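You operate a simulated robot arm through the tools that you are given. There is no shell and no other tool. Be economical: measure what you need, move in short steps, check, and stop when the job is done.

The job below is to be done with a simulated robot arm. You get a single attempt, and the scene is never put back.

## Task
Put the yellow tub from the flat end of the bench on the top of the trolley and the grey tub on the shelf under the bench. Put the clear beaker from the deck behind the flat bar in the bath in the trough. Close the deep drawer. Fetch the strainer basket from the top of the feed bench and stand it on the top of the dryer. Put the screen plug from the top of the feed bench on the top of the hopper shelf. Take the purple cup from the top of the feed bench and put it on the red parts tray on the top of the feed bench. Stack the 40 oil filter from the top of the feed bench on top of the 10 oil filter. Stack the blue dye cartridge from the top of the feed bench on top of the red dye cartridge. Take the cream bag from the shelf under the feed bench and put it on the top of the tank stand. Put the brass brush on the top of the low shelf. Put one of the relays from the steel stand top on top of the grey hose end there. Take the sleeve on the steel stand top and put it away on the flat end of the bench. Put the pleated filter from the top of the feed bench on the steel stand shelf. Do these in any order. Set down upright: strainer basket, cup, bag, relay, sleeve, pleated filter.

The check looks at the end state, three seconds after you hand in, the way a careful person would. Anything else that was tipped, shoved, dropped, spilled or broken makes it a failure.

## Robot
A 7-joint arm with a fingered hand on a trunk, on a base that drives. Base frame: it is fixed to the floor where the robot stands at the start and does not move with it; the origin is under the middle of the robot, x ahead of it, y to its left, z up. Lengths are in mm, angles in degrees, forces in N, time in s.
Its first joint turns from -69.0 to 172.0 degrees. Places, roughly: bag [3250, -6500, 250]; bath in the trough [600, -4900, 700]; beaker [750, -1750, 1000]; brass brush (4x4x12 cm) [3300, -6100, 900]; cup [3250, -7000, 750]; deep drawer [3100, -1300, 600]; dye cartridge [3500, -6500, 1000]; flat end of the bench [700, 700, 900]; hose end (6x6x15 cm) [3400, -5200, 900]; oil filter [3500, -6500, 1000]; parts tray (21x13x4 cm) [3400, -8500, 800]; pleated filter (6x6x8 cm) [3600, -8500, 900]; relay [3250, -5000, 1000]; screen plug (4x4x12 cm) [3200, -7100, 900]; shelf under the bench [800, 100, 100]; sleeve (6x6x9 cm) [3500, -5100, 900]; steel stand shelf [3300, -5000, 300]; strainer basket (8x8x14 cm) [3500, -7100, 900]; top of the dryer [3400, -5800, 1300]; top of the hopper shelf [200, -8100, 800]; top of the low shelf [3300, -11000, 700]; top of the tank stand [1100, -8600, 400]; top of the trolley [0, 1200, 800]. Payload 3.4 kg.
Tool frame: the origin (TCP) lies between the finger pads and is the grasp point; the fingertips stand 39 mm ahead of it; z points along the fingers, y is the line along which they close. The gripper opens to 180 mm. The gripper's body begins 111 mm behind the TCP. The gripper is a hand of 3 fingers: y runs from the thumb to the fingers, the wrist lies at [0, 0, -262] in the tool frame, and closing takes about 1.5 s.
Orientation is told as [roll, pitch, yaw] about the base's x, y, z axes, in that order, counted from this pose: with the fingers straight down and closing along the base's y, the tool's x points along the base's -x, its y along +y and its z along -z.

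## Interface
- The arm moves only by the tool move_arm. Its argument "series" is a list of rows, each a list of 7 numbers: the shift along the base's x, y, z in cm, then the turn, a rotation vector about the base's x, y, z in degrees, then the closure in counts, from 0 (fully open) to 255 (shut). In form: [[dx, dy, dz, ax, ay, az, fingers], ...]. A call has 1 to 12 rows; each row is the pose to reach, as a shift and turn from the pose commanded when the call began. A row lasts 0.2 s, in which the tool goes at most 50 mm and 8.6 degrees; a call with a longer step from one row to the next is refused whole, and so is a gripper value outside its range. Where a pose cannot be reached the arm comes as near as it can. A force on the tool above 40 N (or 10 N above the force at the start of the call, whichever is more), or a blocked arm, ends the call early, and 0.2 s more pass. Each finger travels about 72 mm/s and halts on what it meets, pressing with about 21 N; the grip force reading is that of the motor and also rises with nothing between the fingers. The clock runs only during rows and for 0.2 s after the last one: add rows that repeat a pose to give the fingers time. It gives the time, the measured TCP pose, the force on the tool (base axes), the opening and the grip force at its end, in the units of the frame above (readings bear some noise), with the torque about the TCP (base axes, N m) and any sound that the robot's microphone picked up, and new pictures: "show" is both (left out), scene, wrist or none.
- Cameras (640 x 400 px; columns grow to the right, rows downward): "scene" is now at [114.6, 29.1, 1783.4]; the picture's right is [0.50, -0.87, -0.00], its down [-0.78, -0.45, -0.44] and it looks along [0.38, 0.22, -0.90] (base axes); focal length 293 px, centre (320, 200). "wrist" rides on the gripper at [63, -36, -128] in the tool frame; the picture's right is [0.50, 0.87, 0.00], its down [-0.75, 0.43, -0.49] and it looks along [-0.43, 0.25, 0.87] (tool axes); focal length 226 px, centre (320, 200). There is no depth. A picture from a camera that has moved, and an enlarged one, comes with that camera's place and axes in the base frame and with its lens.
- slide_trunk(by): slides the trunk up (or, below 0, down) by that many mm; the arm and the scene camera ride with it, the base frame stays. It gives what a move gives, with no picture.
- roll_base(legs): drives the robot by 1 to 6 legs, each [ahead, left, turn to the left] in mm, mm and degrees, along the robot's own axes; the way and the turn of a leg run together, so that a leg with both is an arc; at most 1500 mm and 180 degrees a leg. The arm and the cameras ride along, it lands a little off, and it stops where it bumps. It gives what a move gives, and a new picture of the scene camera.
- set_grasp(shape): the hand has 3 fingers and takes this shape, open, in about a second: jaw (thumb against the fingers, like two jaws); tri (thumb and two fingers); tip (a fingertip pinch); poke (one finger out to press); point (the index stretched); flat (the hand flat); cup (the hand cupped); fist (a fist). The gripper value then closes the fingers along that shape, each until it touches; the sizes above hold for jaw. It gives what a move gives, with no picture.
- pan_tilt(pan, tilt): turns the head with the scene camera to pan (to the left, within 143 degrees either way) and tilt (down, from -29 to 69), counted from straight ahead of the robot. It gives what a move gives, and a new picture of the scene camera.
- inspect(camera, box): a new picture of the part [left, top, right, bottom] of that camera's present view, enlarged. No time passes.
- hand_in(): hands the job in; it is judged then, once.

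Work in short steps. Places have to be worked out from the pictures, the camera data and where the tool is seen: move nearer, look again, correct. Check each grasp and each placing, and mend what went wrong. You have 598 turns and 360 pictures in all, those below and enlarged ones among them. Open the gripper and draw the arm clear of the work before you hand the job in, unless the task says otherwise.

The tools are called after "Call:" as name(argument=value, ...) on one line, values as JSON. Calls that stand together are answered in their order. move_arm: Moves the arm, as the interface text tells. Its arguments: {"type":"object","properties":{"series":{"type":"array","items":{"type":"array","items":{"type":"number"}}},"show":{"type":"string","enum":["both","scene","wrist","none"]}},"required":["series"]} The other tools are called the same way: slide_trunk (by) slides the trunk up or down; set_grasp (shape) gives the hand a shape; roll_base (legs) drives the base; pan_tilt (pan, tilt) turns the head that bears the scene camera; inspect (camera, box) takes an enlarged picture of a part of a camera's view; hand_in () hands the job in.

At the start:

```text
time_s: 0.0
eef_pos: [366.8, 248.4, 1215.5]
tcp_rot: [0.1, 0.2, -0.1]
wrist_force: [0.3, -0.2, -0.5]
moment: [-0.01, 0.04, 0.05]
width: 179.7
grasp_force: 0.0
shape: jaw
trunk travel left (down, up): [-275.0, 267.0]
robot x, y, heading: [0.7, 1.2, -0.1]
head pan, tilt: [29.7, 64.0]
```

scene: 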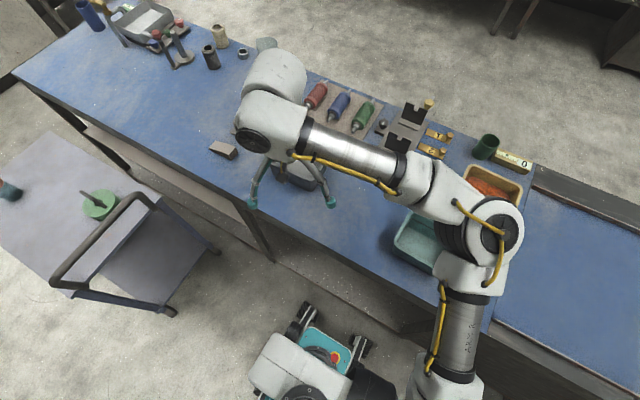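
wrist: 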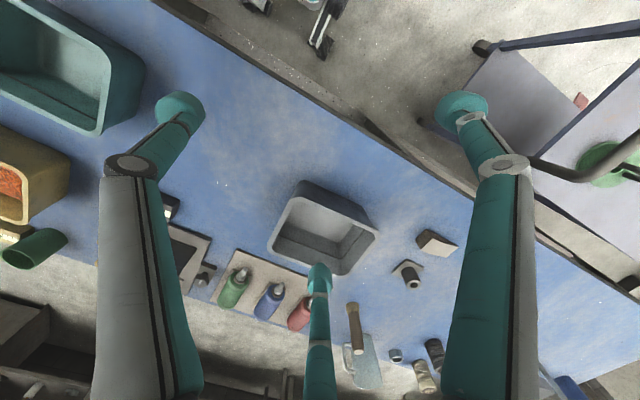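

The scene camera shows the bench, with the grey tub under the hand near (545,365) and the yellow tub behind the arm. I'll turn the head for a better look at the right part of the bench and at the trolley.

Call:
pan_tilt(pan=-15, tilt=50)

Call:
pan_tilt(pan=75, tilt=50)

```text
time_s: 1.1
eef_pos: [364.6, 247.9, 1215.9]
tcp_rot: [0.0, 0.0, 0.0]
wrist_force: [0.8, 0.0, -0.2]
moment: [0.01, 0.03, 0.04]
width: 179.9
grasp_force: 0.0
shape: jaw
trunk travel left (down, up): [-275.0, 267.0]
robot x, y, heading: [-0.5, 0.7, 0.2]
head pan, tilt: [-15.0, 50.0]
camera scene: at [135.1, -21.5, 1800.3], right [-0.26, -0.97, 0.0], down [-0.74, 0.2, -0.64], along [0.62, -0.17, -0.77], focal length 293 px, centre (320, 200)
```

scene: 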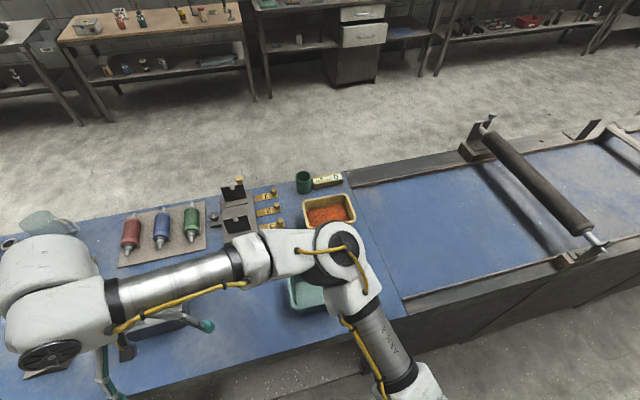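

```text
time_s: 2.8
eef_pos: [366.2, 247.4, 1215.9]
tcp_rot: [0.0, -0.2, 0.1]
wrist_force: [-0.1, -0.1, -0.3]
moment: [-0.01, 0.01, -0.01]
width: 179.8
grasp_force: 0.0
shape: jaw
trunk travel left (down, up): [-275.0, 267.0]
robot x, y, heading: [-1.2, 0.2, 0.1]
head pan, tilt: [75.0, 50.0]
camera scene: at [80.8, 72.7, 1800.6], right [0.97, -0.26, 0.0], down [-0.2, -0.74, -0.64], along [0.16, 0.62, -0.77], focal length 293 px, centre (320, 200)
```

scene: 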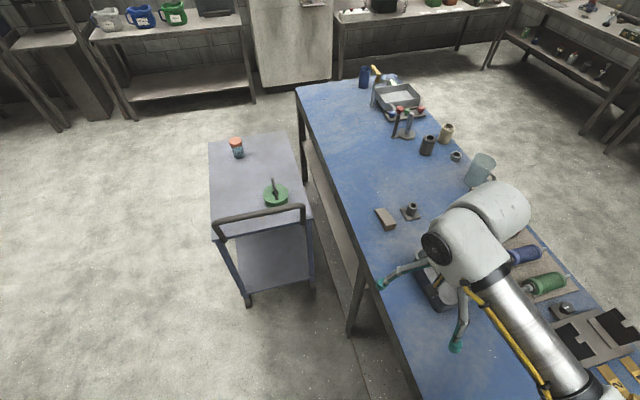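

The yellow tub with orange contents is at about (758,-222). The trolley top spans about x -170..250 and y 780..1420, and it's free around (-60,1050). I'll turn the head ahead and down, then shift sideways so the yellow tub is in front of the arm.

Call:
pan_tilt(pan=0, tilt=58)

Call:
roll_base(legs=[[0, -250, 0]])

```text
time_s: 4.2
eef_pos: [364.8, 247.6, 1217.5]
tcp_rot: [0.0, -0.1, 0.1]
wrist_force: [0.6, 0.6, -0.1]
moment: [-0.02, 0.01, 0.0]
width: 180.1
grasp_force: 0.0
shape: jaw
trunk travel left (down, up): [-275.0, 267.0]
robot x, y, heading: [1.7, 3.1, 0.1]
head pan, tilt: [0.0, 58.0]
camera scene: at [129.7, -1.6, 1790.2], right [0.0, -1.0, 0.0], down [-0.85, 0.0, -0.53], along [0.53, 0.0, -0.85], focal length 293 px, centre (320, 200)
```

scene: 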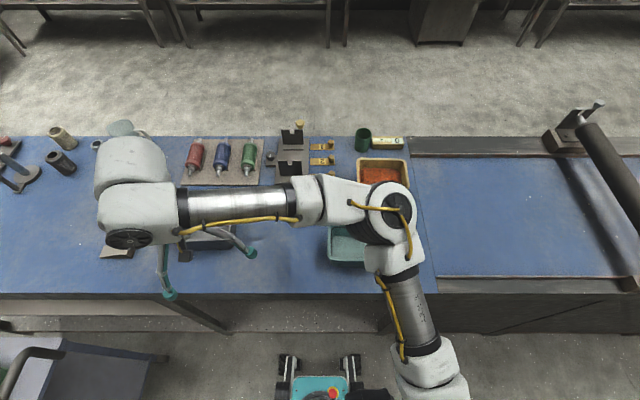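

```text
time_s: 6.1
eef_pos: [363.9, 13.3, 1212.8]
tcp_rot: [-0.9, -0.1, -0.1]
wrist_force: [-0.3, 0.6, -0.4]
moment: [-0.05, -0.08, 0.0]
width: 179.7
grasp_force: 0.0
shape: jaw
trunk travel left (down, up): [-275.0, 267.0]
robot x, y, heading: [0.8, -251.2, -0.1]
head pan, tilt: [0.0, 58.0]
camera scene: at [128.7, -234.0, 1790.1], right [0.0, -1.0, 0.01], down [-0.85, 0.0, -0.53], along [0.53, -0.01, -0.85], focal length 293 px, centre (320, 200)
```

scene: 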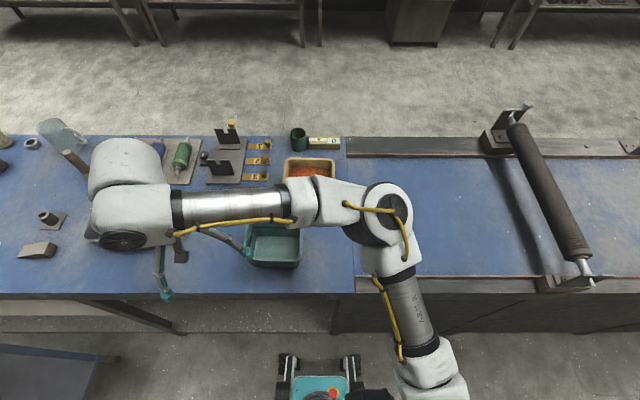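

The bench's near edge is at x≈350 and the tub is about 190 long in y, so I'll grip it across x. I'll bring the hand high above the tub and yaw -90, then look from the wrist.

Call:
move_arm(series=[[3.3, -2, 0, 0, 0, -7.5, 0], [6.6, -4, 0, 0, 0, -15, 0], [10, -6, 0, 0, 0, -22.5, 0], [13.3, -8, 0, 0, 0, -30, 0], [16.6, -10, 0, 0, 0, -37.5, 0], [20, -12, 0, 0, 0, -45, 0], [23.3, -14, 0, 0, 0, -52.5, 0], [26.6, -16, 0, 0, 0, -60, 0], [30, -18, 0, 0, 0, -67.5, 0], [33.3, -20, 0, 0, 0, -75, 0], [36.6, -22, 0, 0, 0, -82.5, 0], [40, -24, 0, 0, 0, -90, 0]])

```text
time_s: 8.7
eef_pos: [708.6, -237.7, 1205.0]
tcp_rot: [-0.5, -0.4, -86.2]
wrist_force: [-0.8, 0.8, 0.0]
moment: [-0.07, -0.01, 0.0]
width: 180.1
grasp_force: 0.0
shape: jaw
out of reach, approached as far as the arm can: row 10, 11, 12
trunk travel left (down, up): [-275.0, 267.0]
robot x, y, heading: [1.1, -249.6, -0.1]
head pan, tilt: [0.0, 58.0]
camera scene: at [131.8, -248.3, 1790.0], right [0.0, -1.0, 0.0], down [-0.85, 0.0, -0.53], along [0.53, 0.0, -0.85], focal length 293 px, centre (320, 200)
camera wrist: at [668.8, -175.8, 1332.2], right [0.83, 0.55, -0.01], down [0.49, -0.72, 0.49], along [0.27, -0.42, -0.87], focal length 226 px, centre (320, 200)
```

scene: 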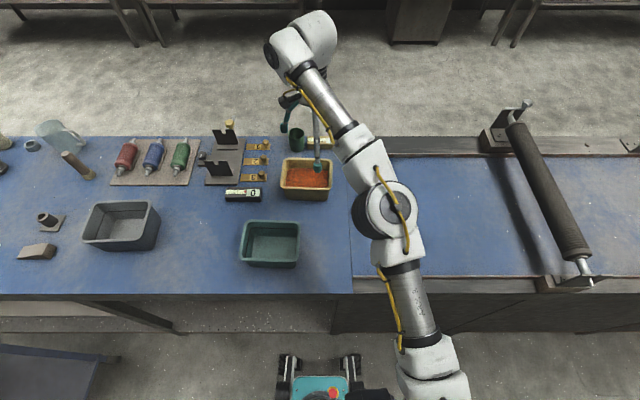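
wrist: 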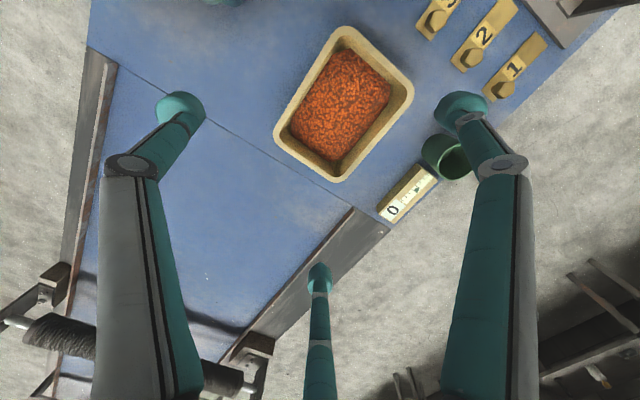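

The wrist picture puts the tub rim at about x 655..785 and y -125..-290, z≈980, so its centre is near (720,-208). The arm is at its reach limit here, so I'll drive 110 ahead, which still stays clear of the bench.

Call:
roll_base(legs=[[110, 0, 0]])

Call:
move_arm(series=[[-3, 1, -3, 0, 0, 0, 0], [-6, 2, -6, 0, 0, 0, 0], [-9, 3, -9, 0, 0, 0, 0]])

```text
time_s: 9.9
eef_pos: [819.5, -243.4, 1203.5]
tcp_rot: [-0.5, -0.2, -86.4]
wrist_force: [-0.2, 0.4, -1.0]
moment: [0.0, 0.04, -0.01]
width: 179.7
grasp_force: 0.0
shape: jaw
trunk travel left (down, up): [-275.0, 267.0]
robot x, y, heading: [115.3, -255.1, 0.1]
head pan, tilt: [0.0, 58.0]
camera scene: at [243.7, -254.0, 1790.6], right [0.0, -1.0, 0.0], down [-0.85, 0.0, -0.53], along [0.53, 0.0, -0.85], focal length 293 px, centre (320, 200)
```

scene: 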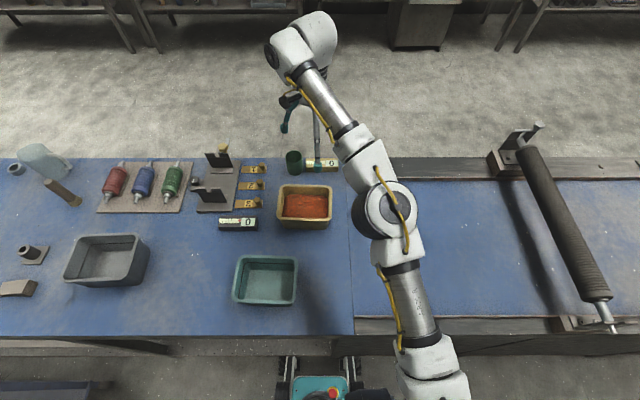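

```text
time_s: 10.7
eef_pos: [722.6, -212.7, 1116.8]
tcp_rot: [-0.4, -0.1, -86.4]
wrist_force: [0.3, 0.6, -1.4]
moment: [-0.05, 0.0, -0.03]
width: 179.9
grasp_force: 0.1
shape: jaw
trunk travel left (down, up): [-275.0, 267.0]
robot x, y, heading: [107.1, -249.6, -0.1]
head pan, tilt: [0.0, 58.0]
camera scene: at [241.3, -254.4, 1790.5], right [0.0, -1.0, 0.0], down [-0.85, 0.0, -0.53], along [0.53, 0.0, -0.85], focal length 293 px, centre (320, 200)
camera wrist: at [683.9, -150.8, 1244.6], right [0.83, 0.55, -0.01], down [0.48, -0.72, 0.49], along [0.27, -0.41, -0.87], focal length 226 px, centre (320, 200)
```

scene: 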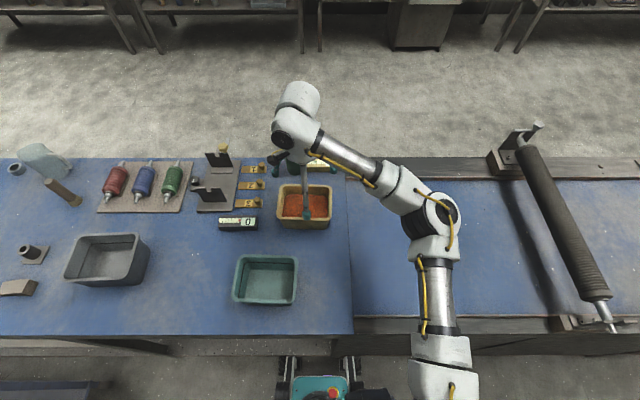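
wrist: 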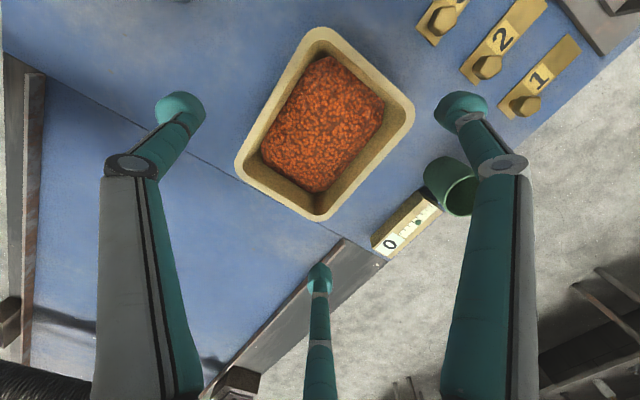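

The three fingertips seem widely spread, so I need to know how the hand closes. At this height I'll half-close in free air and look.

Call:
move_arm(series=[[0, 0, 3, 0, 0, 0, 120], [0, 0, 3, 0, 0, 0, 120], [0, 0, 3, 0, 0, 0, 120], [0, 0, 3, 0, 0, 0, 120], [0, 0, 3, 0, 0, 0, 120]], show="wrist")

```text
time_s: 11.9
eef_pos: [725.5, -213.9, 1148.7]
tcp_rot: [-0.3, -0.2, -86.4]
wrist_force: [0.2, 0.1, -0.1]
moment: [0.0, 0.0, -0.02]
width: 95.8
grasp_force: 0.1
shape: jaw
trunk travel left (down, up): [-275.0, 267.0]
robot x, y, heading: [108.3, -249.6, -0.0]
head pan, tilt: [0.0, 58.0]
camera wrist: at [686.0, -151.5, 1275.4], right [0.83, 0.55, -0.01], down [0.48, -0.72, 0.49], along [0.27, -0.41, -0.87], focal length 226 px, centre (320, 200)
```

wrist: 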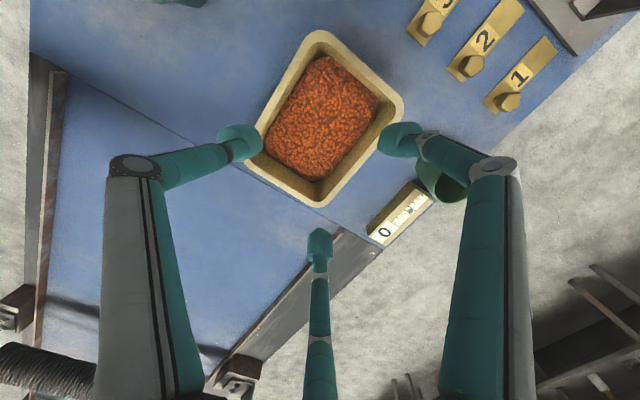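

The fingers converge radially at 120°, which is awkward for a rectangular tub. I'll check how the "tri" and "tip" shapes are laid out.

Call:
set_grasp(shape="tri")

Call:
move_arm(series=[[0, 0, 0, 0, 0, 0, 0]], show="wrist")

Call:
set_grasp(shape="tip")

Call:
move_arm(series=[[0, 0, 0, 0, 0, 0, 0]], show="wrist")

```text
time_s: 12.8
eef_pos: [726.5, -213.0, 1147.8]
tcp_rot: [-0.3, -0.2, -86.4]
wrist_force: [0.5, -0.2, 0.1]
moment: [0.03, 0.0, 0.03]
width: 179.9
grasp_force: 0.1
shape: tri
trunk travel left (down, up): [-275.0, 267.0]
robot x, y, heading: [111.8, -251.1, -0.6]
head pan, tilt: [0.0, 58.0]
```

```text
time_s: 13.2
eef_pos: [725.8, -212.6, 1148.2]
tcp_rot: [-0.2, -0.1, -86.3]
wrist_force: [1.1, -0.2, 0.6]
moment: [0.0, 0.01, 0.01]
width: 179.8
grasp_force: 0.0
shape: tri
trunk travel left (down, up): [-275.0, 267.0]
robot x, y, heading: [113.0, -252.2, -0.2]
head pan, tilt: [0.0, 58.0]
camera wrist: at [686.2, -151.4, 1275.3], right [0.83, 0.55, -0.01], down [0.48, -0.72, 0.49], along [0.27, -0.41, -0.87], focal length 226 px, centre (320, 200)
```

wrist: 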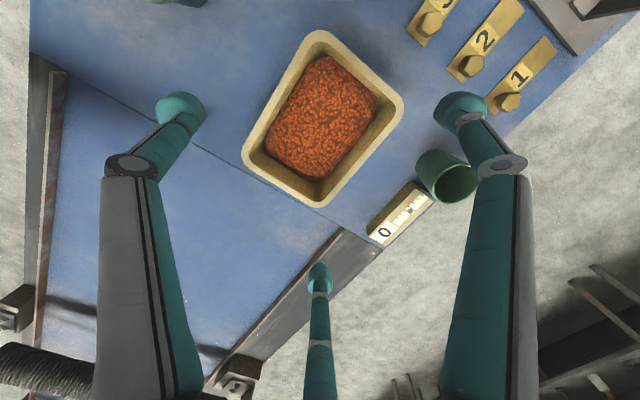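

```text
time_s: 14.1
eef_pos: [725.2, -212.0, 1146.4]
tcp_rot: [-0.3, -0.2, -86.3]
wrist_force: [0.7, 0.8, -0.6]
moment: [0.0, 0.02, 0.04]
width: 180.3
grasp_force: 0.0
shape: tip
trunk travel left (down, up): [-275.0, 267.0]
robot x, y, heading: [110.9, -254.9, -0.1]
head pan, tilt: [0.0, 58.0]
```

```text
time_s: 14.5
eef_pos: [725.8, -213.6, 1148.6]
tcp_rot: [-0.4, -0.2, -86.2]
wrist_force: [0.1, -0.1, 0.8]
moment: [0.0, -0.04, 0.02]
width: 179.7
grasp_force: 0.1
shape: tip
trunk travel left (down, up): [-275.0, 267.0]
robot x, y, heading: [111.1, -253.6, -0.1]
head pan, tilt: [0.0, 58.0]
camera wrist: at [686.2, -151.4, 1275.3], right [0.83, 0.55, -0.01], down [0.48, -0.72, 0.49], along [0.27, -0.41, -0.87], focal length 226 px, centre (320, 200)
```

wrist: 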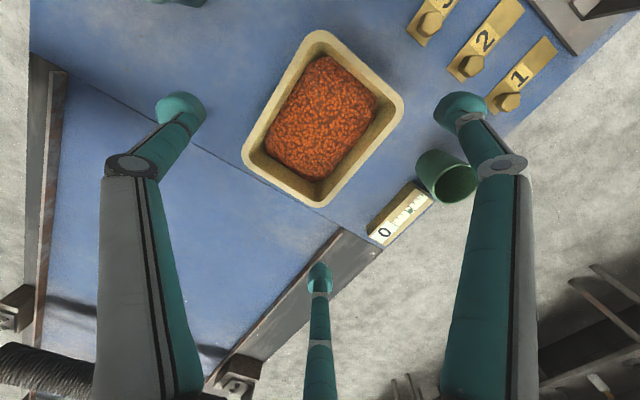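

All the shapes open to the same 120° layout, so a corner cradle works: thumb on the near long face, two fingers on the far corners. I triangulate the rim centre at about (719,-205) with rim z≈1005, so I'll put the TCP at (735,-205) and come lower to check.

Call:
set_grasp(shape="jaw")

Call:
move_arm(series=[[0.5, 0.4, -3, 0, 0, -1.8, 0], [0.9, 0.8, -6, 0, 0, -3.6, 0], [0.9, 0.8, -8, 0, 0, -3.6, 0]])

```text
time_s: 15.4
eef_pos: [726.0, -212.5, 1148.0]
tcp_rot: [-0.3, -0.2, -86.3]
wrist_force: [-0.5, 0.6, 0.7]
moment: [0.03, -0.02, 0.02]
width: 179.9
grasp_force: 0.1
shape: jaw
trunk travel left (down, up): [-275.0, 267.0]
robot x, y, heading: [108.8, -256.0, 0.0]
head pan, tilt: [0.0, 58.0]
```

```text
time_s: 16.2
eef_pos: [733.2, -205.2, 1065.4]
tcp_rot: [-0.2, -0.2, -89.9]
wrist_force: [-0.4, -0.4, -0.2]
moment: [0.0, 0.0, -0.01]
width: 179.9
grasp_force: 0.0
shape: jaw
trunk travel left (down, up): [-275.0, 267.0]
robot x, y, heading: [108.4, -252.3, -0.3]
head pan, tilt: [0.0, 58.0]
camera scene: at [241.5, -255.5, 1790.7], right [0.0, -1.0, 0.0], down [-0.85, 0.0, -0.53], along [0.53, 0.0, -0.85], focal length 293 px, centre (320, 200)
camera wrist: at [698.1, -141.5, 1194.4], right [0.87, 0.5, -0.01], down [0.44, -0.75, 0.49], along [0.24, -0.43, -0.87], focal length 226 px, centre (320, 200)
```

scene: 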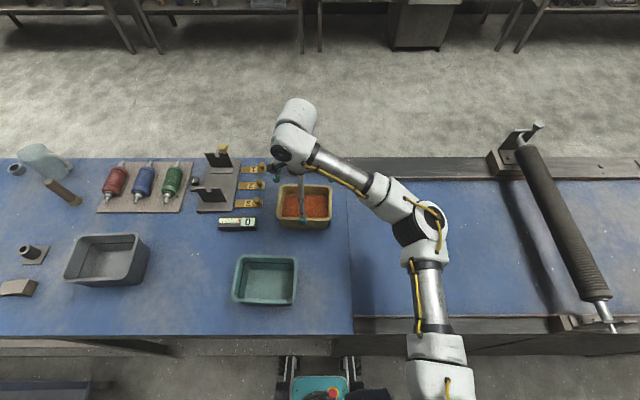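
wrist: 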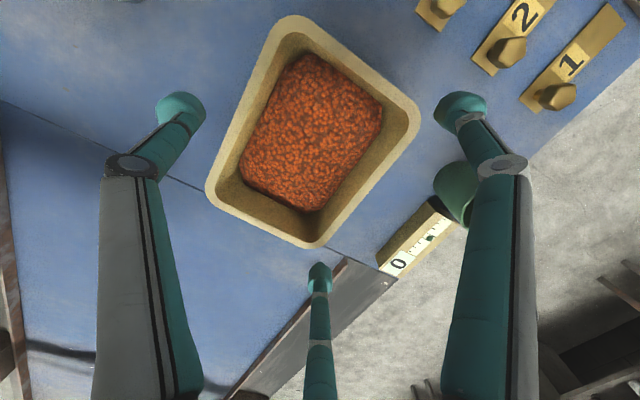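

At z=1005 the rim spans x 655..776 and y -124..-286, so the TCP is well centred for the cradle and the green cup clears the finger. I'll descend to z≈985 and close gently.

Call:
move_arm(series=[[-0.1, 0, -4, 0, 0, 0, 0], [-0.1, 0, -8, 0, 0, 0, 0], [-0.1, 0, -8, 0, 0, 0, 0]], show="wrist")

```text
time_s: 17.0
eef_pos: [733.6, -205.7, 985.6]
tcp_rot: [-0.3, -0.3, -89.8]
wrist_force: [0.8, 2.2, 1.3]
moment: [0.03, -0.06, 0.07]
width: 179.9
grasp_force: 0.1
shape: jaw
trunk travel left (down, up): [-275.0, 267.0]
robot x, y, heading: [112.3, -251.2, -0.5]
head pan, tilt: [0.0, 58.0]
camera wrist: at [698.1, -142.7, 1114.1], right [0.87, 0.5, -0.01], down [0.44, -0.75, 0.49], along [0.24, -0.43, -0.87], focal length 226 px, centre (320, 200)
```

wrist: 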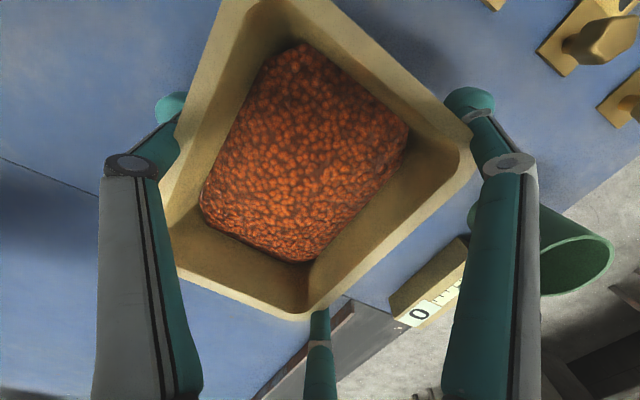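

The tub sits inside the three fingers. I'll go 12 mm lower and close onto it.

Call:
move_arm(series=[[0, 0, -1.2, 0, 0, 0, 0], [0, 0, -1.2, 0, 0, 0, 60], [0, 0, -1.2, 0, 0, 0, 120], [0, 0, -1.2, 0, 0, 0, 255], [0, 0, -1.2, 0, 0, 0, 255], [0, 0, -1.2, 0, 0, 0, 255], [0, 0, -1.2, 0, 0, 0, 255], [0, 0, -1.2, 0, 0, 0, 255]], show="wrist")

```text
time_s: 18.8
eef_pos: [733.5, -205.8, 975.1]
tcp_rot: [-0.3, -0.2, -89.9]
wrist_force: [0.3, 2.0, 2.5]
moment: [0.53, -0.4, 0.18]
width: 124.9
grasp_force: 21.0
shape: jaw
trunk travel left (down, up): [-275.0, 267.0]
robot x, y, heading: [109.8, -251.8, 0.2]
head pan, tilt: [0.0, 58.0]
camera wrist: at [697.8, -142.7, 1102.4], right [0.87, 0.5, -0.01], down [0.44, -0.75, 0.49], along [0.24, -0.43, -0.87], focal length 226 px, centre (320, 200)
```

wrist: 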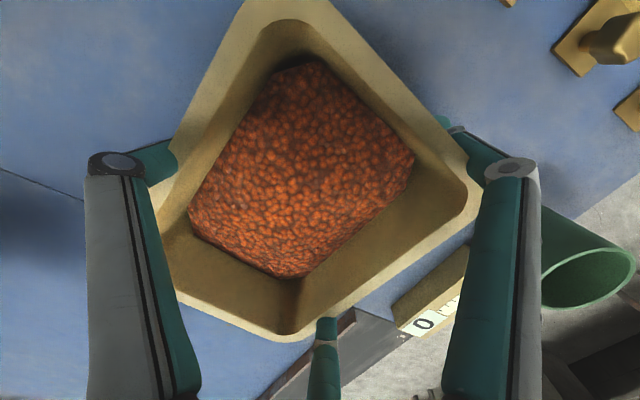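

The grip closed at 125 mm with 21 N. I'll lift slowly and check.

Call:
move_arm(series=[[0, 0, 1, 0, 0, 0, 255], [0, 0, 2, 0, 0, 0, 255], [0, 0, 3, 0, 0, 0, 255], [0, 0, 4, 0, 0, 0, 255], [0, 0, 5, 0, 0, 0, 255]])

```text
time_s: 20.0
eef_pos: [731.7, -203.1, 1024.0]
tcp_rot: [-0.3, -0.3, -89.9]
wrist_force: [-0.3, -1.2, -4.8]
moment: [0.05, -0.11, -0.01]
width: 122.3
grasp_force: 21.1
shape: jaw
trunk travel left (down, up): [-275.0, 267.0]
robot x, y, heading: [108.5, -247.7, -0.1]
head pan, tilt: [0.0, 58.0]
camera scene: at [241.4, -255.4, 1790.8], right [0.0, -1.0, 0.0], down [-0.85, 0.0, -0.53], along [0.53, 0.0, -0.85], focal length 293 px, centre (320, 200)
camera wrist: at [697.3, -139.8, 1152.1], right [0.87, 0.5, -0.01], down [0.44, -0.75, 0.49], along [0.24, -0.43, -0.87], focal length 226 px, centre (320, 200)
```

scene: 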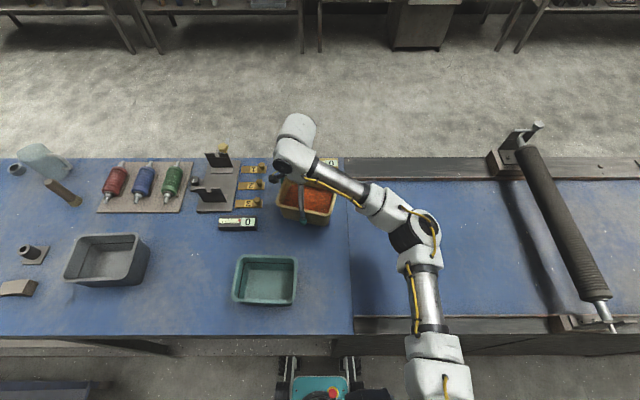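
wrist: 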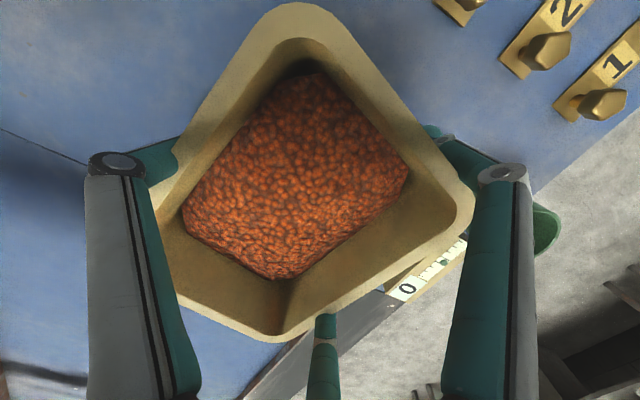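

The tub is held level with about 0.5 kg of load. I'll raise it and draw it in before driving to the trolley's outer side.

Call:
move_arm(series=[[0, 0, 4, 0, 0, 0, 255], [0, 0, 8, 0, 0, 0, 255], [-2, 0, 12, 0, 0, 0, 255], [-5, 0, 14, 0, 0, 0, 255], [-8, 0, 14, 0, 0, 0, 255], [-11, 0, 14, 0, 0, 0, 255], [-14, 0, 14, 0, 0, 0, 255]], show="none")

Call:
pan_tilt(pan=110, tilt=45)

```text
time_s: 21.6
eef_pos: [591.9, -203.9, 1164.6]
tcp_rot: [-0.4, -0.2, -90.0]
wrist_force: [-0.3, 0.1, -6.2]
moment: [0.08, -0.11, 0.0]
width: 122.0
grasp_force: 21.2
shape: jaw
trunk travel left (down, up): [-275.0, 267.0]
robot x, y, heading: [112.8, -251.1, -0.3]
head pan, tilt: [0.0, 58.0]
```

```text
time_s: 23.5
eef_pos: [594.0, -204.7, 1163.4]
tcp_rot: [-0.3, -0.2, -89.8]
wrist_force: [1.1, 0.5, -4.1]
moment: [0.1, -0.06, -0.01]
width: 122.1
grasp_force: 20.8
shape: jaw
trunk travel left (down, up): [-275.0, 267.0]
robot x, y, heading: [107.7, -250.4, 0.0]
head pan, tilt: [110.0, 45.0]
camera scene: at [144.3, -178.8, 1808.4], right [0.94, 0.34, 0.0], down [0.24, -0.66, -0.71], along [-0.24, 0.67, -0.71], focal length 293 px, centre (320, 200)
```

scene: 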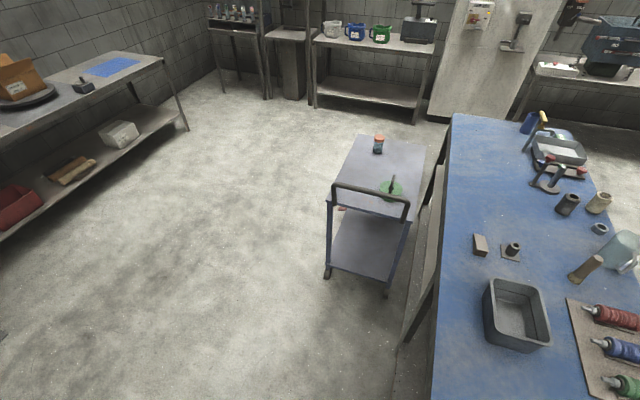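

The floor left of the trolley is clear. I'll drive back 670 and then left 1320 to stand beside the trolley.

Call:
roll_base(legs=[[-690, 0, 0], [0, 1300, 0]])

Call:
pan_tilt(pan=0, tilt=58)

```text
time_s: 33.5
eef_pos: [-92.6, 1104.9, 1163.1]
tcp_rot: [-0.2, -0.2, -90.3]
wrist_force: [0.3, -0.3, -5.2]
moment: [0.07, -0.08, 0.01]
width: 122.0
grasp_force: 20.6
shape: jaw
trunk travel left (down, up): [-275.0, 267.0]
robot x, y, heading: [-577.8, 1058.5, -0.3]
head pan, tilt: [110.0, 45.0]
camera scene: at [-541.6, 1133.6, 1807.6], right [0.94, 0.33, 0.0], down [0.23, -0.67, -0.71], along [-0.24, 0.67, -0.7], focal length 293 px, centre (320, 200)
```

scene: 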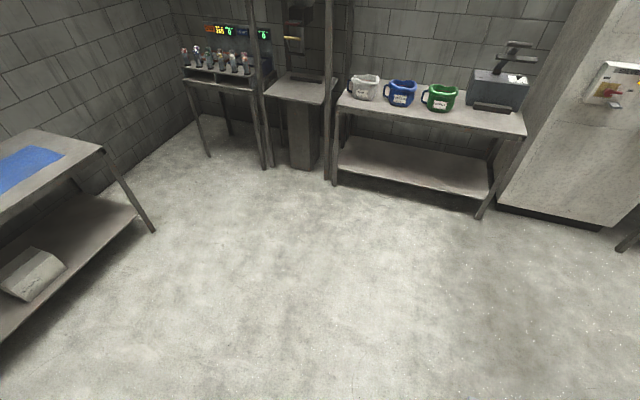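

```text
time_s: 35.4
eef_pos: [-97.6, 1105.8, 1164.9]
tcp_rot: [-0.1, -0.3, -90.4]
wrist_force: [-0.2, 0.1, -4.9]
moment: [0.09, -0.15, 0.0]
width: 121.6
grasp_force: 20.9
shape: jaw
trunk travel left (down, up): [-275.0, 267.0]
robot x, y, heading: [-577.8, 1061.2, -0.4]
head pan, tilt: [0.0, 58.0]
camera scene: at [-445.8, 1055.6, 1790.0], right [-0.01, -1.0, 0.0], down [-0.85, 0.01, -0.53], along [0.53, 0.0, -0.85], focal length 293 px, centre (320, 200)
```

scene: 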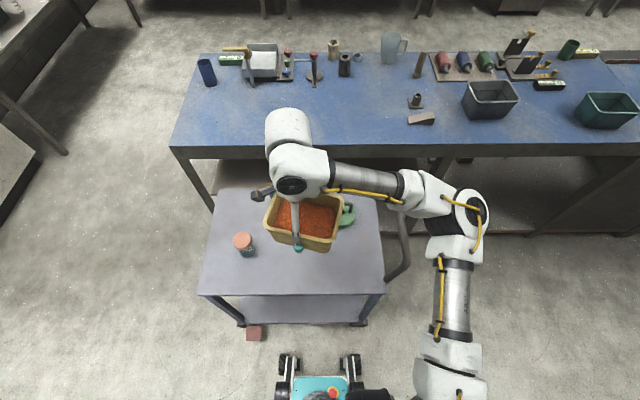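

The trolley's near edge is at x≈-199, the cup is at (-33,1320) and the green disc at (107,950). I'll place the tub centred at about (-85,1075), descending to TCP z≈930 first.

Call:
move_arm(series=[[1, -1, -3, 0, 0, 0, 255], [2, -2, -7, 0, 0, 0, 255], [3, -3, -11, 0, 0, 0, 255], [3, -3, -15, 0, 0, 0, 255], [3, -3, -19, 0, 0, 0, 255], [3, -3, -23, 0, 0, 0, 255]])

```text
time_s: 36.8
eef_pos: [-71.2, 1074.5, 934.1]
tcp_rot: [-0.1, -0.2, -90.4]
wrist_force: [0.2, 0.5, -4.8]
moment: [0.1, -0.06, -0.01]
width: 121.6
grasp_force: 20.2
shape: jaw
trunk travel left (down, up): [-275.0, 267.0]
robot x, y, heading: [-575.8, 1064.7, -0.3]
head pan, tilt: [0.0, 58.0]
camera scene: at [-444.7, 1054.3, 1789.9], right [-0.01, -1.0, 0.0], down [-0.85, 0.01, -0.53], along [0.53, 0.0, -0.85], focal length 293 px, centre (320, 200)
camera wrist: at [-105.8, 1138.7, 1061.1], right [0.87, 0.5, 0.0], down [0.43, -0.75, 0.49], along [0.24, -0.43, -0.87], focal length 226 px, centre (320, 200)
```

scene: 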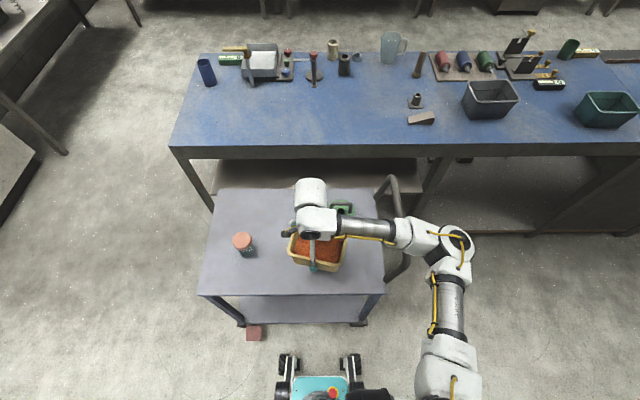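
wrist: 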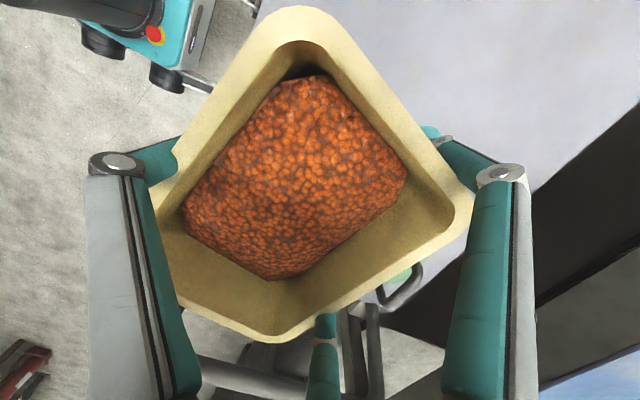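

I'll lower it in small steps and watch the vertical force.

Call:
move_arm(series=[[0, 0, -1, 0, 0, 0, 255], [0, 0, -2, 0, 0, 0, 255], [0, 0, -3, 0, 0, 0, 255], [0, 0, -4, 0, 0, 0, 255]], show="scene")

```text
time_s: 37.8
eef_pos: [-68.6, 1075.8, 894.8]
tcp_rot: [-0.1, -0.3, -90.2]
wrist_force: [0.6, 0.2, -6.0]
moment: [0.08, -0.06, 0.0]
width: 121.5
grasp_force: 20.6
shape: jaw
trunk travel left (down, up): [-275.0, 267.0]
robot x, y, heading: [-578.9, 1061.8, -0.5]
head pan, tilt: [0.0, 58.0]
camera scene: at [-445.5, 1054.8, 1789.9], right [-0.01, -1.0, 0.0], down [-0.85, 0.01, -0.53], along [0.53, 0.0, -0.85], focal length 293 px, centre (320, 200)
```

scene: 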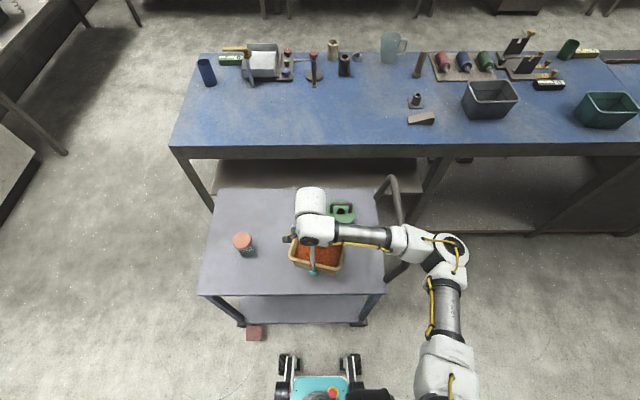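

Call:
move_arm(series=[[0, 0, -0.7, 0, 0, 0, 255], [0, 0, -1.4, 0, 0, 0, 255], [0, 0, -2.0, 0, 0, 0, 255], [0, 0, -2.5, 0, 0, 0, 255]], show="none")

```text
time_s: 38.8
eef_pos: [-67.1, 1076.8, 870.1]
tcp_rot: [-0.1, -0.3, -90.3]
wrist_force: [0.6, 0.4, -4.5]
moment: [0.07, -0.07, -0.01]
width: 121.3
grasp_force: 21.1
shape: jaw
trunk travel left (down, up): [-275.0, 267.0]
robot x, y, heading: [-575.3, 1063.4, -0.7]
head pan, tilt: [0.0, 58.0]
```

There's no contact yet at z=870, so I'll keep going down slowly.

Call:
move_arm(series=[[0, 0, -0.4, 0, 0, 0, 255], [0, 0, -0.8, 0, 0, 0, 255], [0, 0, -1.2, 0, 0, 0, 255], [0, 0, -1.6, 0, 0, 0, 255]], show="none")

```text
time_s: 39.8
eef_pos: [-66.5, 1076.7, 851.6]
tcp_rot: [-0.2, -0.3, -90.3]
wrist_force: [0.4, -0.7, -5.3]
moment: [0.09, -0.08, 0.0]
width: 121.6
grasp_force: 21.3
shape: jaw
trunk travel left (down, up): [-275.0, 267.0]
robot x, y, heading: [-578.4, 1060.9, -0.1]
head pan, tilt: [0.0, 58.0]
```

The tub is still hanging at z=852, so I'll take another picture as I go lower.

Call:
move_arm(series=[[0, 0, -0.4, 0, 0, 0, 255], [0, 0, -0.8, 0, 0, 0, 255], [0, 0, -1.2, 0, 0, 0, 255]], show="scene")

```text
time_s: 40.5
eef_pos: [-66.4, 1075.9, 841.5]
tcp_rot: [-0.2, -0.4, -90.3]
wrist_force: [-1.0, -0.2, -4.6]
moment: [0.11, -0.03, 0.02]
width: 121.1
grasp_force: 20.8
shape: jaw
trunk travel left (down, up): [-275.0, 267.0]
robot x, y, heading: [-578.9, 1058.0, -0.5]
head pan, tilt: [0.0, 58.0]
camera scene: at [-445.7, 1054.8, 1790.0], right [-0.01, -1.0, 0.0], down [-0.85, 0.01, -0.53], along [0.53, 0.0, -0.85], focal length 293 px, centre (320, 200)
```

scene: 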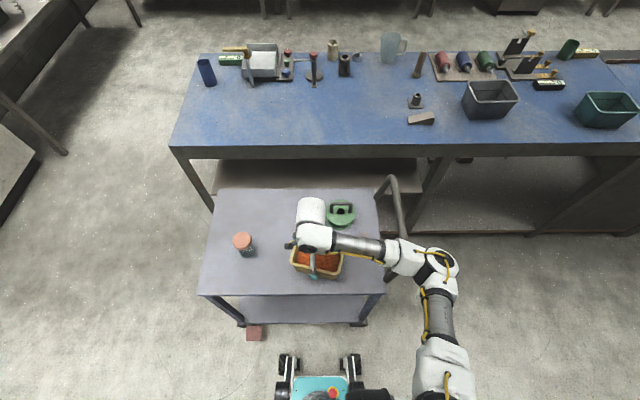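

Still hanging and well clear of the disc. I'll go lower in 4 mm rows.

Call:
move_arm(series=[[0, 0, -0.4, 0, 0, 0, 255], [0, 0, -0.8, 0, 0, 0, 255], [0, 0, -1.2, 0, 0, 0, 255], [0, 0, -1.6, 0, 0, 0, 255]], show="none")

```text
time_s: 41.5
eef_pos: [-67.5, 1075.3, 825.9]
tcp_rot: [-0.1, -0.2, -90.3]
wrist_force: [-0.8, 0.6, -5.2]
moment: [0.12, -0.1, -0.03]
width: 121.6
grasp_force: 21.4
shape: jaw
trunk travel left (down, up): [-275.0, 267.0]
robot x, y, heading: [-581.0, 1058.8, -0.7]
head pan, tilt: [0.0, 58.0]
```

No contact yet, so I'll keep lowering.

Call:
move_arm(series=[[0, 0, -0.4, 0, 0, 0, 255], [0, 0, -0.8, 0, 0, 0, 255], [0, 0, -1.2, 0, 0, 0, 255], [0, 0, -1.6, 0, 0, 0, 255], [0, 0, -2.0, 0, 0, 0, 255]], show="wrist")

```text
time_s: 42.8
eef_pos: [-69.2, 1076.6, 809.6]
tcp_rot: [0.2, -0.2, -90.3]
wrist_force: [-1.9, 2.5, 30.1]
moment: [0.12, 0.11, 0.13]
width: 116.1
grasp_force: 20.8
shape: jaw
trunk travel left (down, up): [-275.0, 267.0]
robot x, y, heading: [-577.3, 1055.5, -0.7]
head pan, tilt: [0.0, 58.0]
camera wrist: at [-103.9, 1140.6, 937.3], right [0.87, 0.5, 0.0], down [0.43, -0.76, 0.5], along [0.25, -0.43, -0.87], focal length 226 px, centre (320, 200)
```

wrist: 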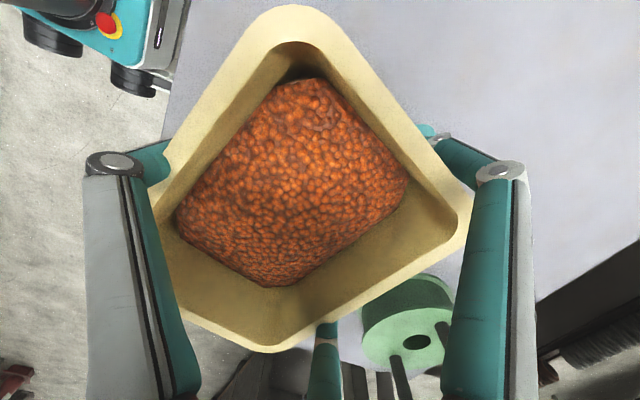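

Touched down with a 30 N push. I'll ease up slightly, open the fingers, and look.

Call:
move_arm(series=[[0, 0, 0.4, 0, 0, 0, 255], [0, 0, 0.4, 0, 0, 0, 60], [0, 0, 0.4, 0, 0, 0, 30], [0, 0, 0.4, 0, 0, 0, 0], [0, 0, 0.4, 0, 0, 0, 0], [0, 0, 0.4, 0, 0, 0, 0]], show="wrist")

```text
time_s: 44.1
eef_pos: [-68.3, 1076.3, 809.1]
tcp_rot: [-0.1, -0.2, -90.3]
wrist_force: [-0.2, 0.0, 0.3]
moment: [-0.01, -0.02, 0.02]
width: 179.8
grasp_force: 0.1
shape: jaw
trunk travel left (down, up): [-275.0, 267.0]
robot x, y, heading: [-576.2, 1063.6, -0.5]
head pan, tilt: [0.0, 58.0]
camera wrist: at [-103.2, 1139.9, 937.1], right [0.87, 0.5, 0.0], down [0.43, -0.75, 0.49], along [0.24, -0.43, -0.87], focal length 226 px, centre (320, 200)
```

wrist: 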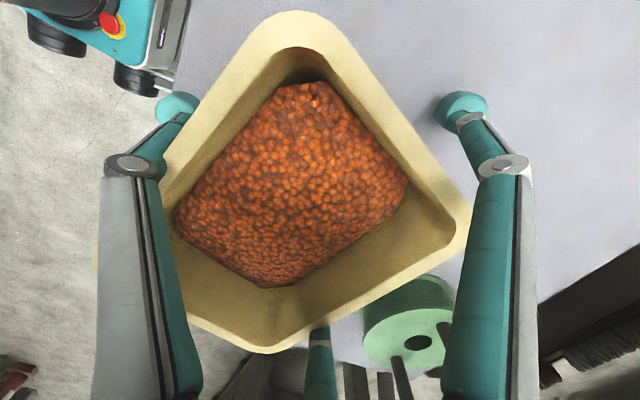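

The tub is released. I'll raise the hand straight up, with the gripper open, and check.

Call:
move_arm(series=[[0, 0, 4, 0, 0, 0, 0], [0, 0, 8, 0, 0, 0, 0], [0, 0, 12, 0, 0, 0, 0], [0, 0, 16, 0, 0, 0, 0], [0, 0, 20, 0, 0, 0, 0], [0, 0, 25, 0, 0, 0, 0], [0, 0, 30, 0, 0, 0, 0], [0, 0, 35, 0, 0, 0, 0]])

```text
time_s: 46.0
eef_pos: [-70.3, 1076.8, 1159.7]
tcp_rot: [0.0, -0.2, -90.3]
wrist_force: [-0.2, 0.2, 1.7]
moment: [-0.01, -0.03, 0.02]
width: 179.9
grasp_force: 0.2
shape: jaw
trunk travel left (down, up): [-275.0, 267.0]
robot x, y, heading: [-576.1, 1066.0, -0.5]
head pan, tilt: [0.0, 58.0]
camera scene: at [-449.4, 1055.6, 1790.4], right [-0.01, -1.0, 0.0], down [-0.85, 0.01, -0.53], along [0.53, 0.0, -0.85], focal length 293 px, centre (320, 200)
camera wrist: at [-106.5, 1140.6, 1287.8], right [0.87, 0.5, 0.0], down [0.43, -0.75, 0.5], along [0.24, -0.43, -0.87], focal length 226 px, centre (320, 200)
```

scene: 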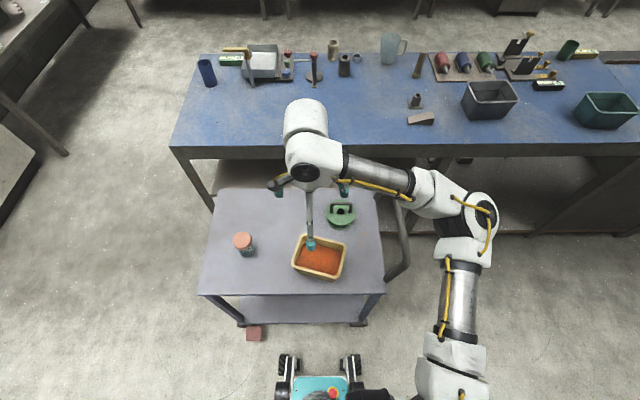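
wrist: 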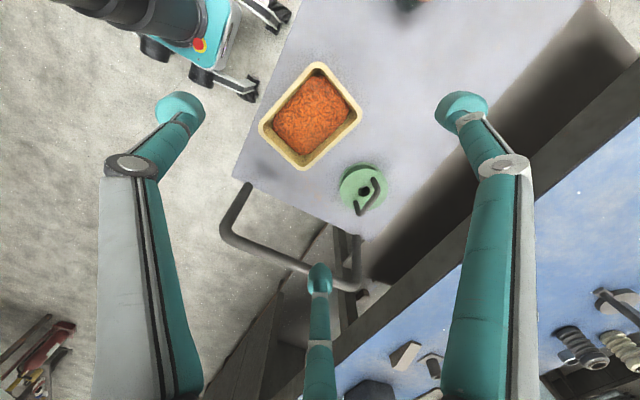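

The yellow tub is set on the trolley, upright and with nothing spilled. Next is the grey tub, so I'll drive across in front of it and look at the shelf under the bench.

Call:
roll_base(legs=[[-150, 0, 0], [0, -740, 0]])

Call:
pan_tilt(pan=0, tilt=42)

```text
time_s: 50.9
eef_pos: [-228.2, 338.8, 1157.8]
tcp_rot: [-0.1, -0.4, -90.6]
wrist_force: [0.3, 0.2, -0.1]
moment: [0.01, -0.02, 0.02]
width: 180.2
grasp_force: 0.1
shape: jaw
trunk travel left (down, up): [-275.0, 267.0]
robot x, y, heading: [-736.7, 329.5, -0.9]
head pan, tilt: [0.0, 58.0]
camera scene: at [-606.7, 320.6, 1790.1], right [-0.02, -1.0, 0.0], down [-0.85, 0.02, -0.53], along [0.53, -0.01, -0.85], focal length 293 px, centre (320, 200)
```

scene: 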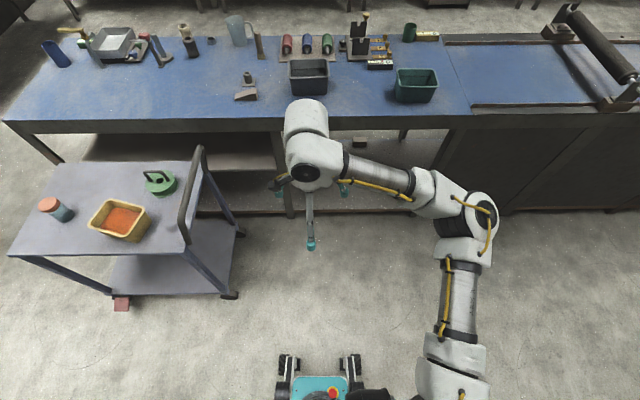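

```text
time_s: 51.7
eef_pos: [-232.4, 338.8, 1160.7]
tcp_rot: [0.1, -0.3, -90.7]
wrist_force: [0.5, 0.4, 0.1]
moment: [-0.02, 0.0, -0.01]
width: 180.0
grasp_force: 0.0
shape: jaw
trunk travel left (down, up): [-275.0, 267.0]
robot x, y, heading: [-736.7, 326.4, -1.2]
head pan, tilt: [0.0, 42.0]
camera scene: at [-591.9, 318.7, 1811.4], right [-0.02, -1.0, 0.0], down [-0.67, 0.01, -0.74], along [0.74, -0.01, -0.67], focal length 293 px, centre (320, 200)
```

scene: 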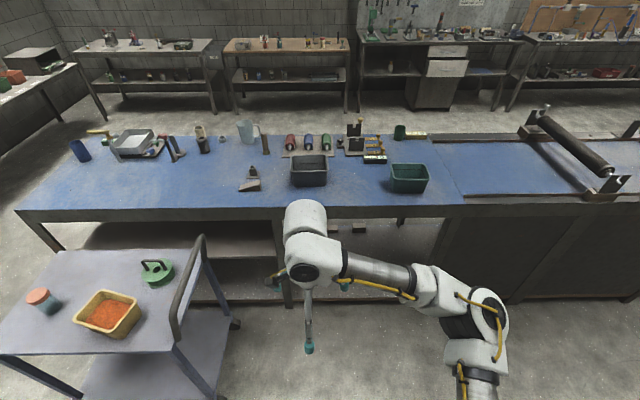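

Call:
inspect(camera="scene", box=[220, 190, 480, 320])

```text
2.46 times, centred on (350, 255) of scene
camera zoom: at [-591.9, 318.7, 1811.4], right [-0.02, -1.0, 0.0], down [-0.67, 0.01, -0.74], along [0.74, -0.01, -0.67], focal length 721 px, centre (246, 65)
```

zoom: 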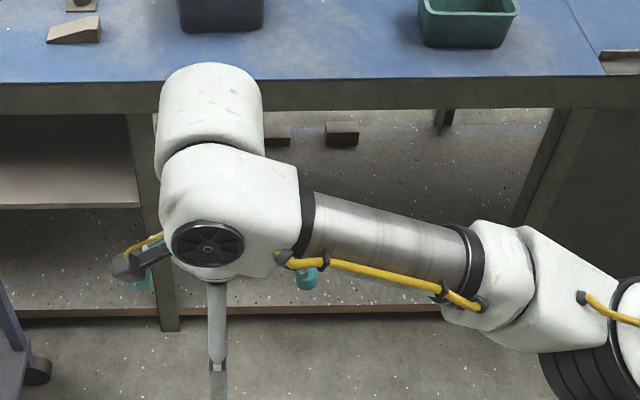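

The shelf under the bench is open from y≈-350 to 520, with its front edge at x≈354, z≈100. First I drive up to the grey tub.

Call:
roll_base(legs=[[800, 0, 1]])

Call:
move_arm(series=[[0, 0, -2, 0, 0, 0, 0]], show="wrist")

```text
time_s: 56.0
eef_pos: [569.7, 359.6, 1159.1]
tcp_rot: [0.1, -0.3, -88.6]
wrist_force: [-0.3, 0.2, 2.1]
moment: [0.01, 0.01, 0.02]
width: 180.1
grasp_force: 0.1
shape: jaw
trunk travel left (down, up): [-275.0, 267.0]
robot x, y, heading: [65.5, 333.8, 1.1]
head pan, tilt: [0.0, 42.0]
camera scene: at [210.6, 326.2, 1811.4], right [0.02, -1.0, 0.0], down [-0.67, -0.01, -0.74], along [0.74, 0.02, -0.67], focal length 293 px, centre (320, 200)
```

scene: 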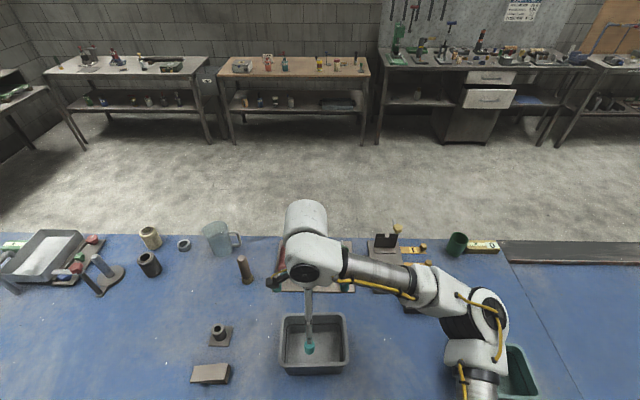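

```text
time_s: 56.4
eef_pos: [564.8, 361.4, 1140.3]
tcp_rot: [0.2, -0.4, -88.4]
wrist_force: [-0.2, 0.3, -0.6]
moment: [-0.02, 0.0, 0.0]
width: 179.9
grasp_force: 0.1
shape: jaw
trunk travel left (down, up): [-275.0, 267.0]
robot x, y, heading: [66.6, 329.9, 0.9]
head pan, tilt: [0.0, 42.0]
camera wrist: at [526.9, 424.3, 1267.4], right [0.85, 0.52, 0.0], down [0.45, -0.74, 0.5], along [0.26, -0.43, -0.87], focal length 226 px, centre (320, 200)
```

wrist: 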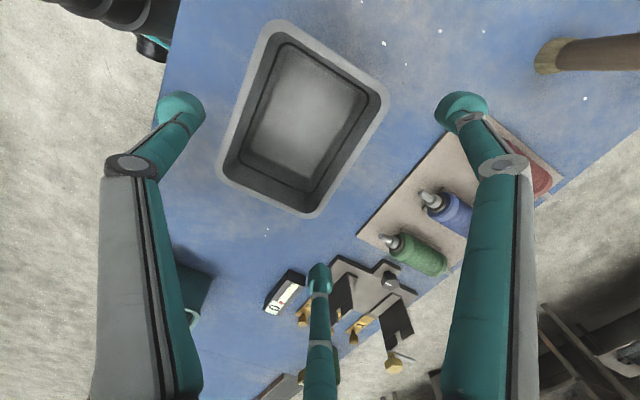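

I estimate the grey tub's rim centre at about (535,353). I'll place the TCP at (551,353) and descend to look closer.

Call:
move_arm(series=[[-0.7, -0.4, -3, 0, 0, -0.8, 0], [-1.4, -0.8, -6, 0, 0, -1.6, 0]], show="wrist")

```text
time_s: 57.0
eef_pos: [549.5, 351.1, 1078.9]
tcp_rot: [0.2, -0.3, -90.0]
wrist_force: [-0.1, -0.1, 0.1]
moment: [0.01, -0.03, 0.01]
width: 179.6
grasp_force: 0.1
shape: jaw
trunk travel left (down, up): [-275.0, 267.0]
robot x, y, heading: [69.7, 326.1, 1.2]
head pan, tilt: [0.0, 42.0]
camera wrist: at [514.2, 415.2, 1205.5], right [0.87, 0.5, 0.0], down [0.43, -0.75, 0.5], along [0.25, -0.43, -0.87], focal length 226 px, centre (320, 200)
```

wrist: 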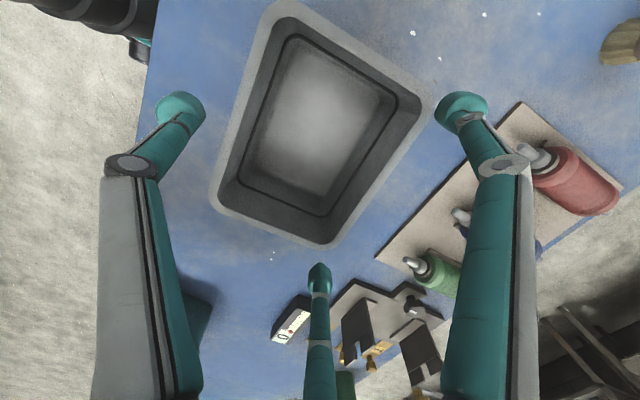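

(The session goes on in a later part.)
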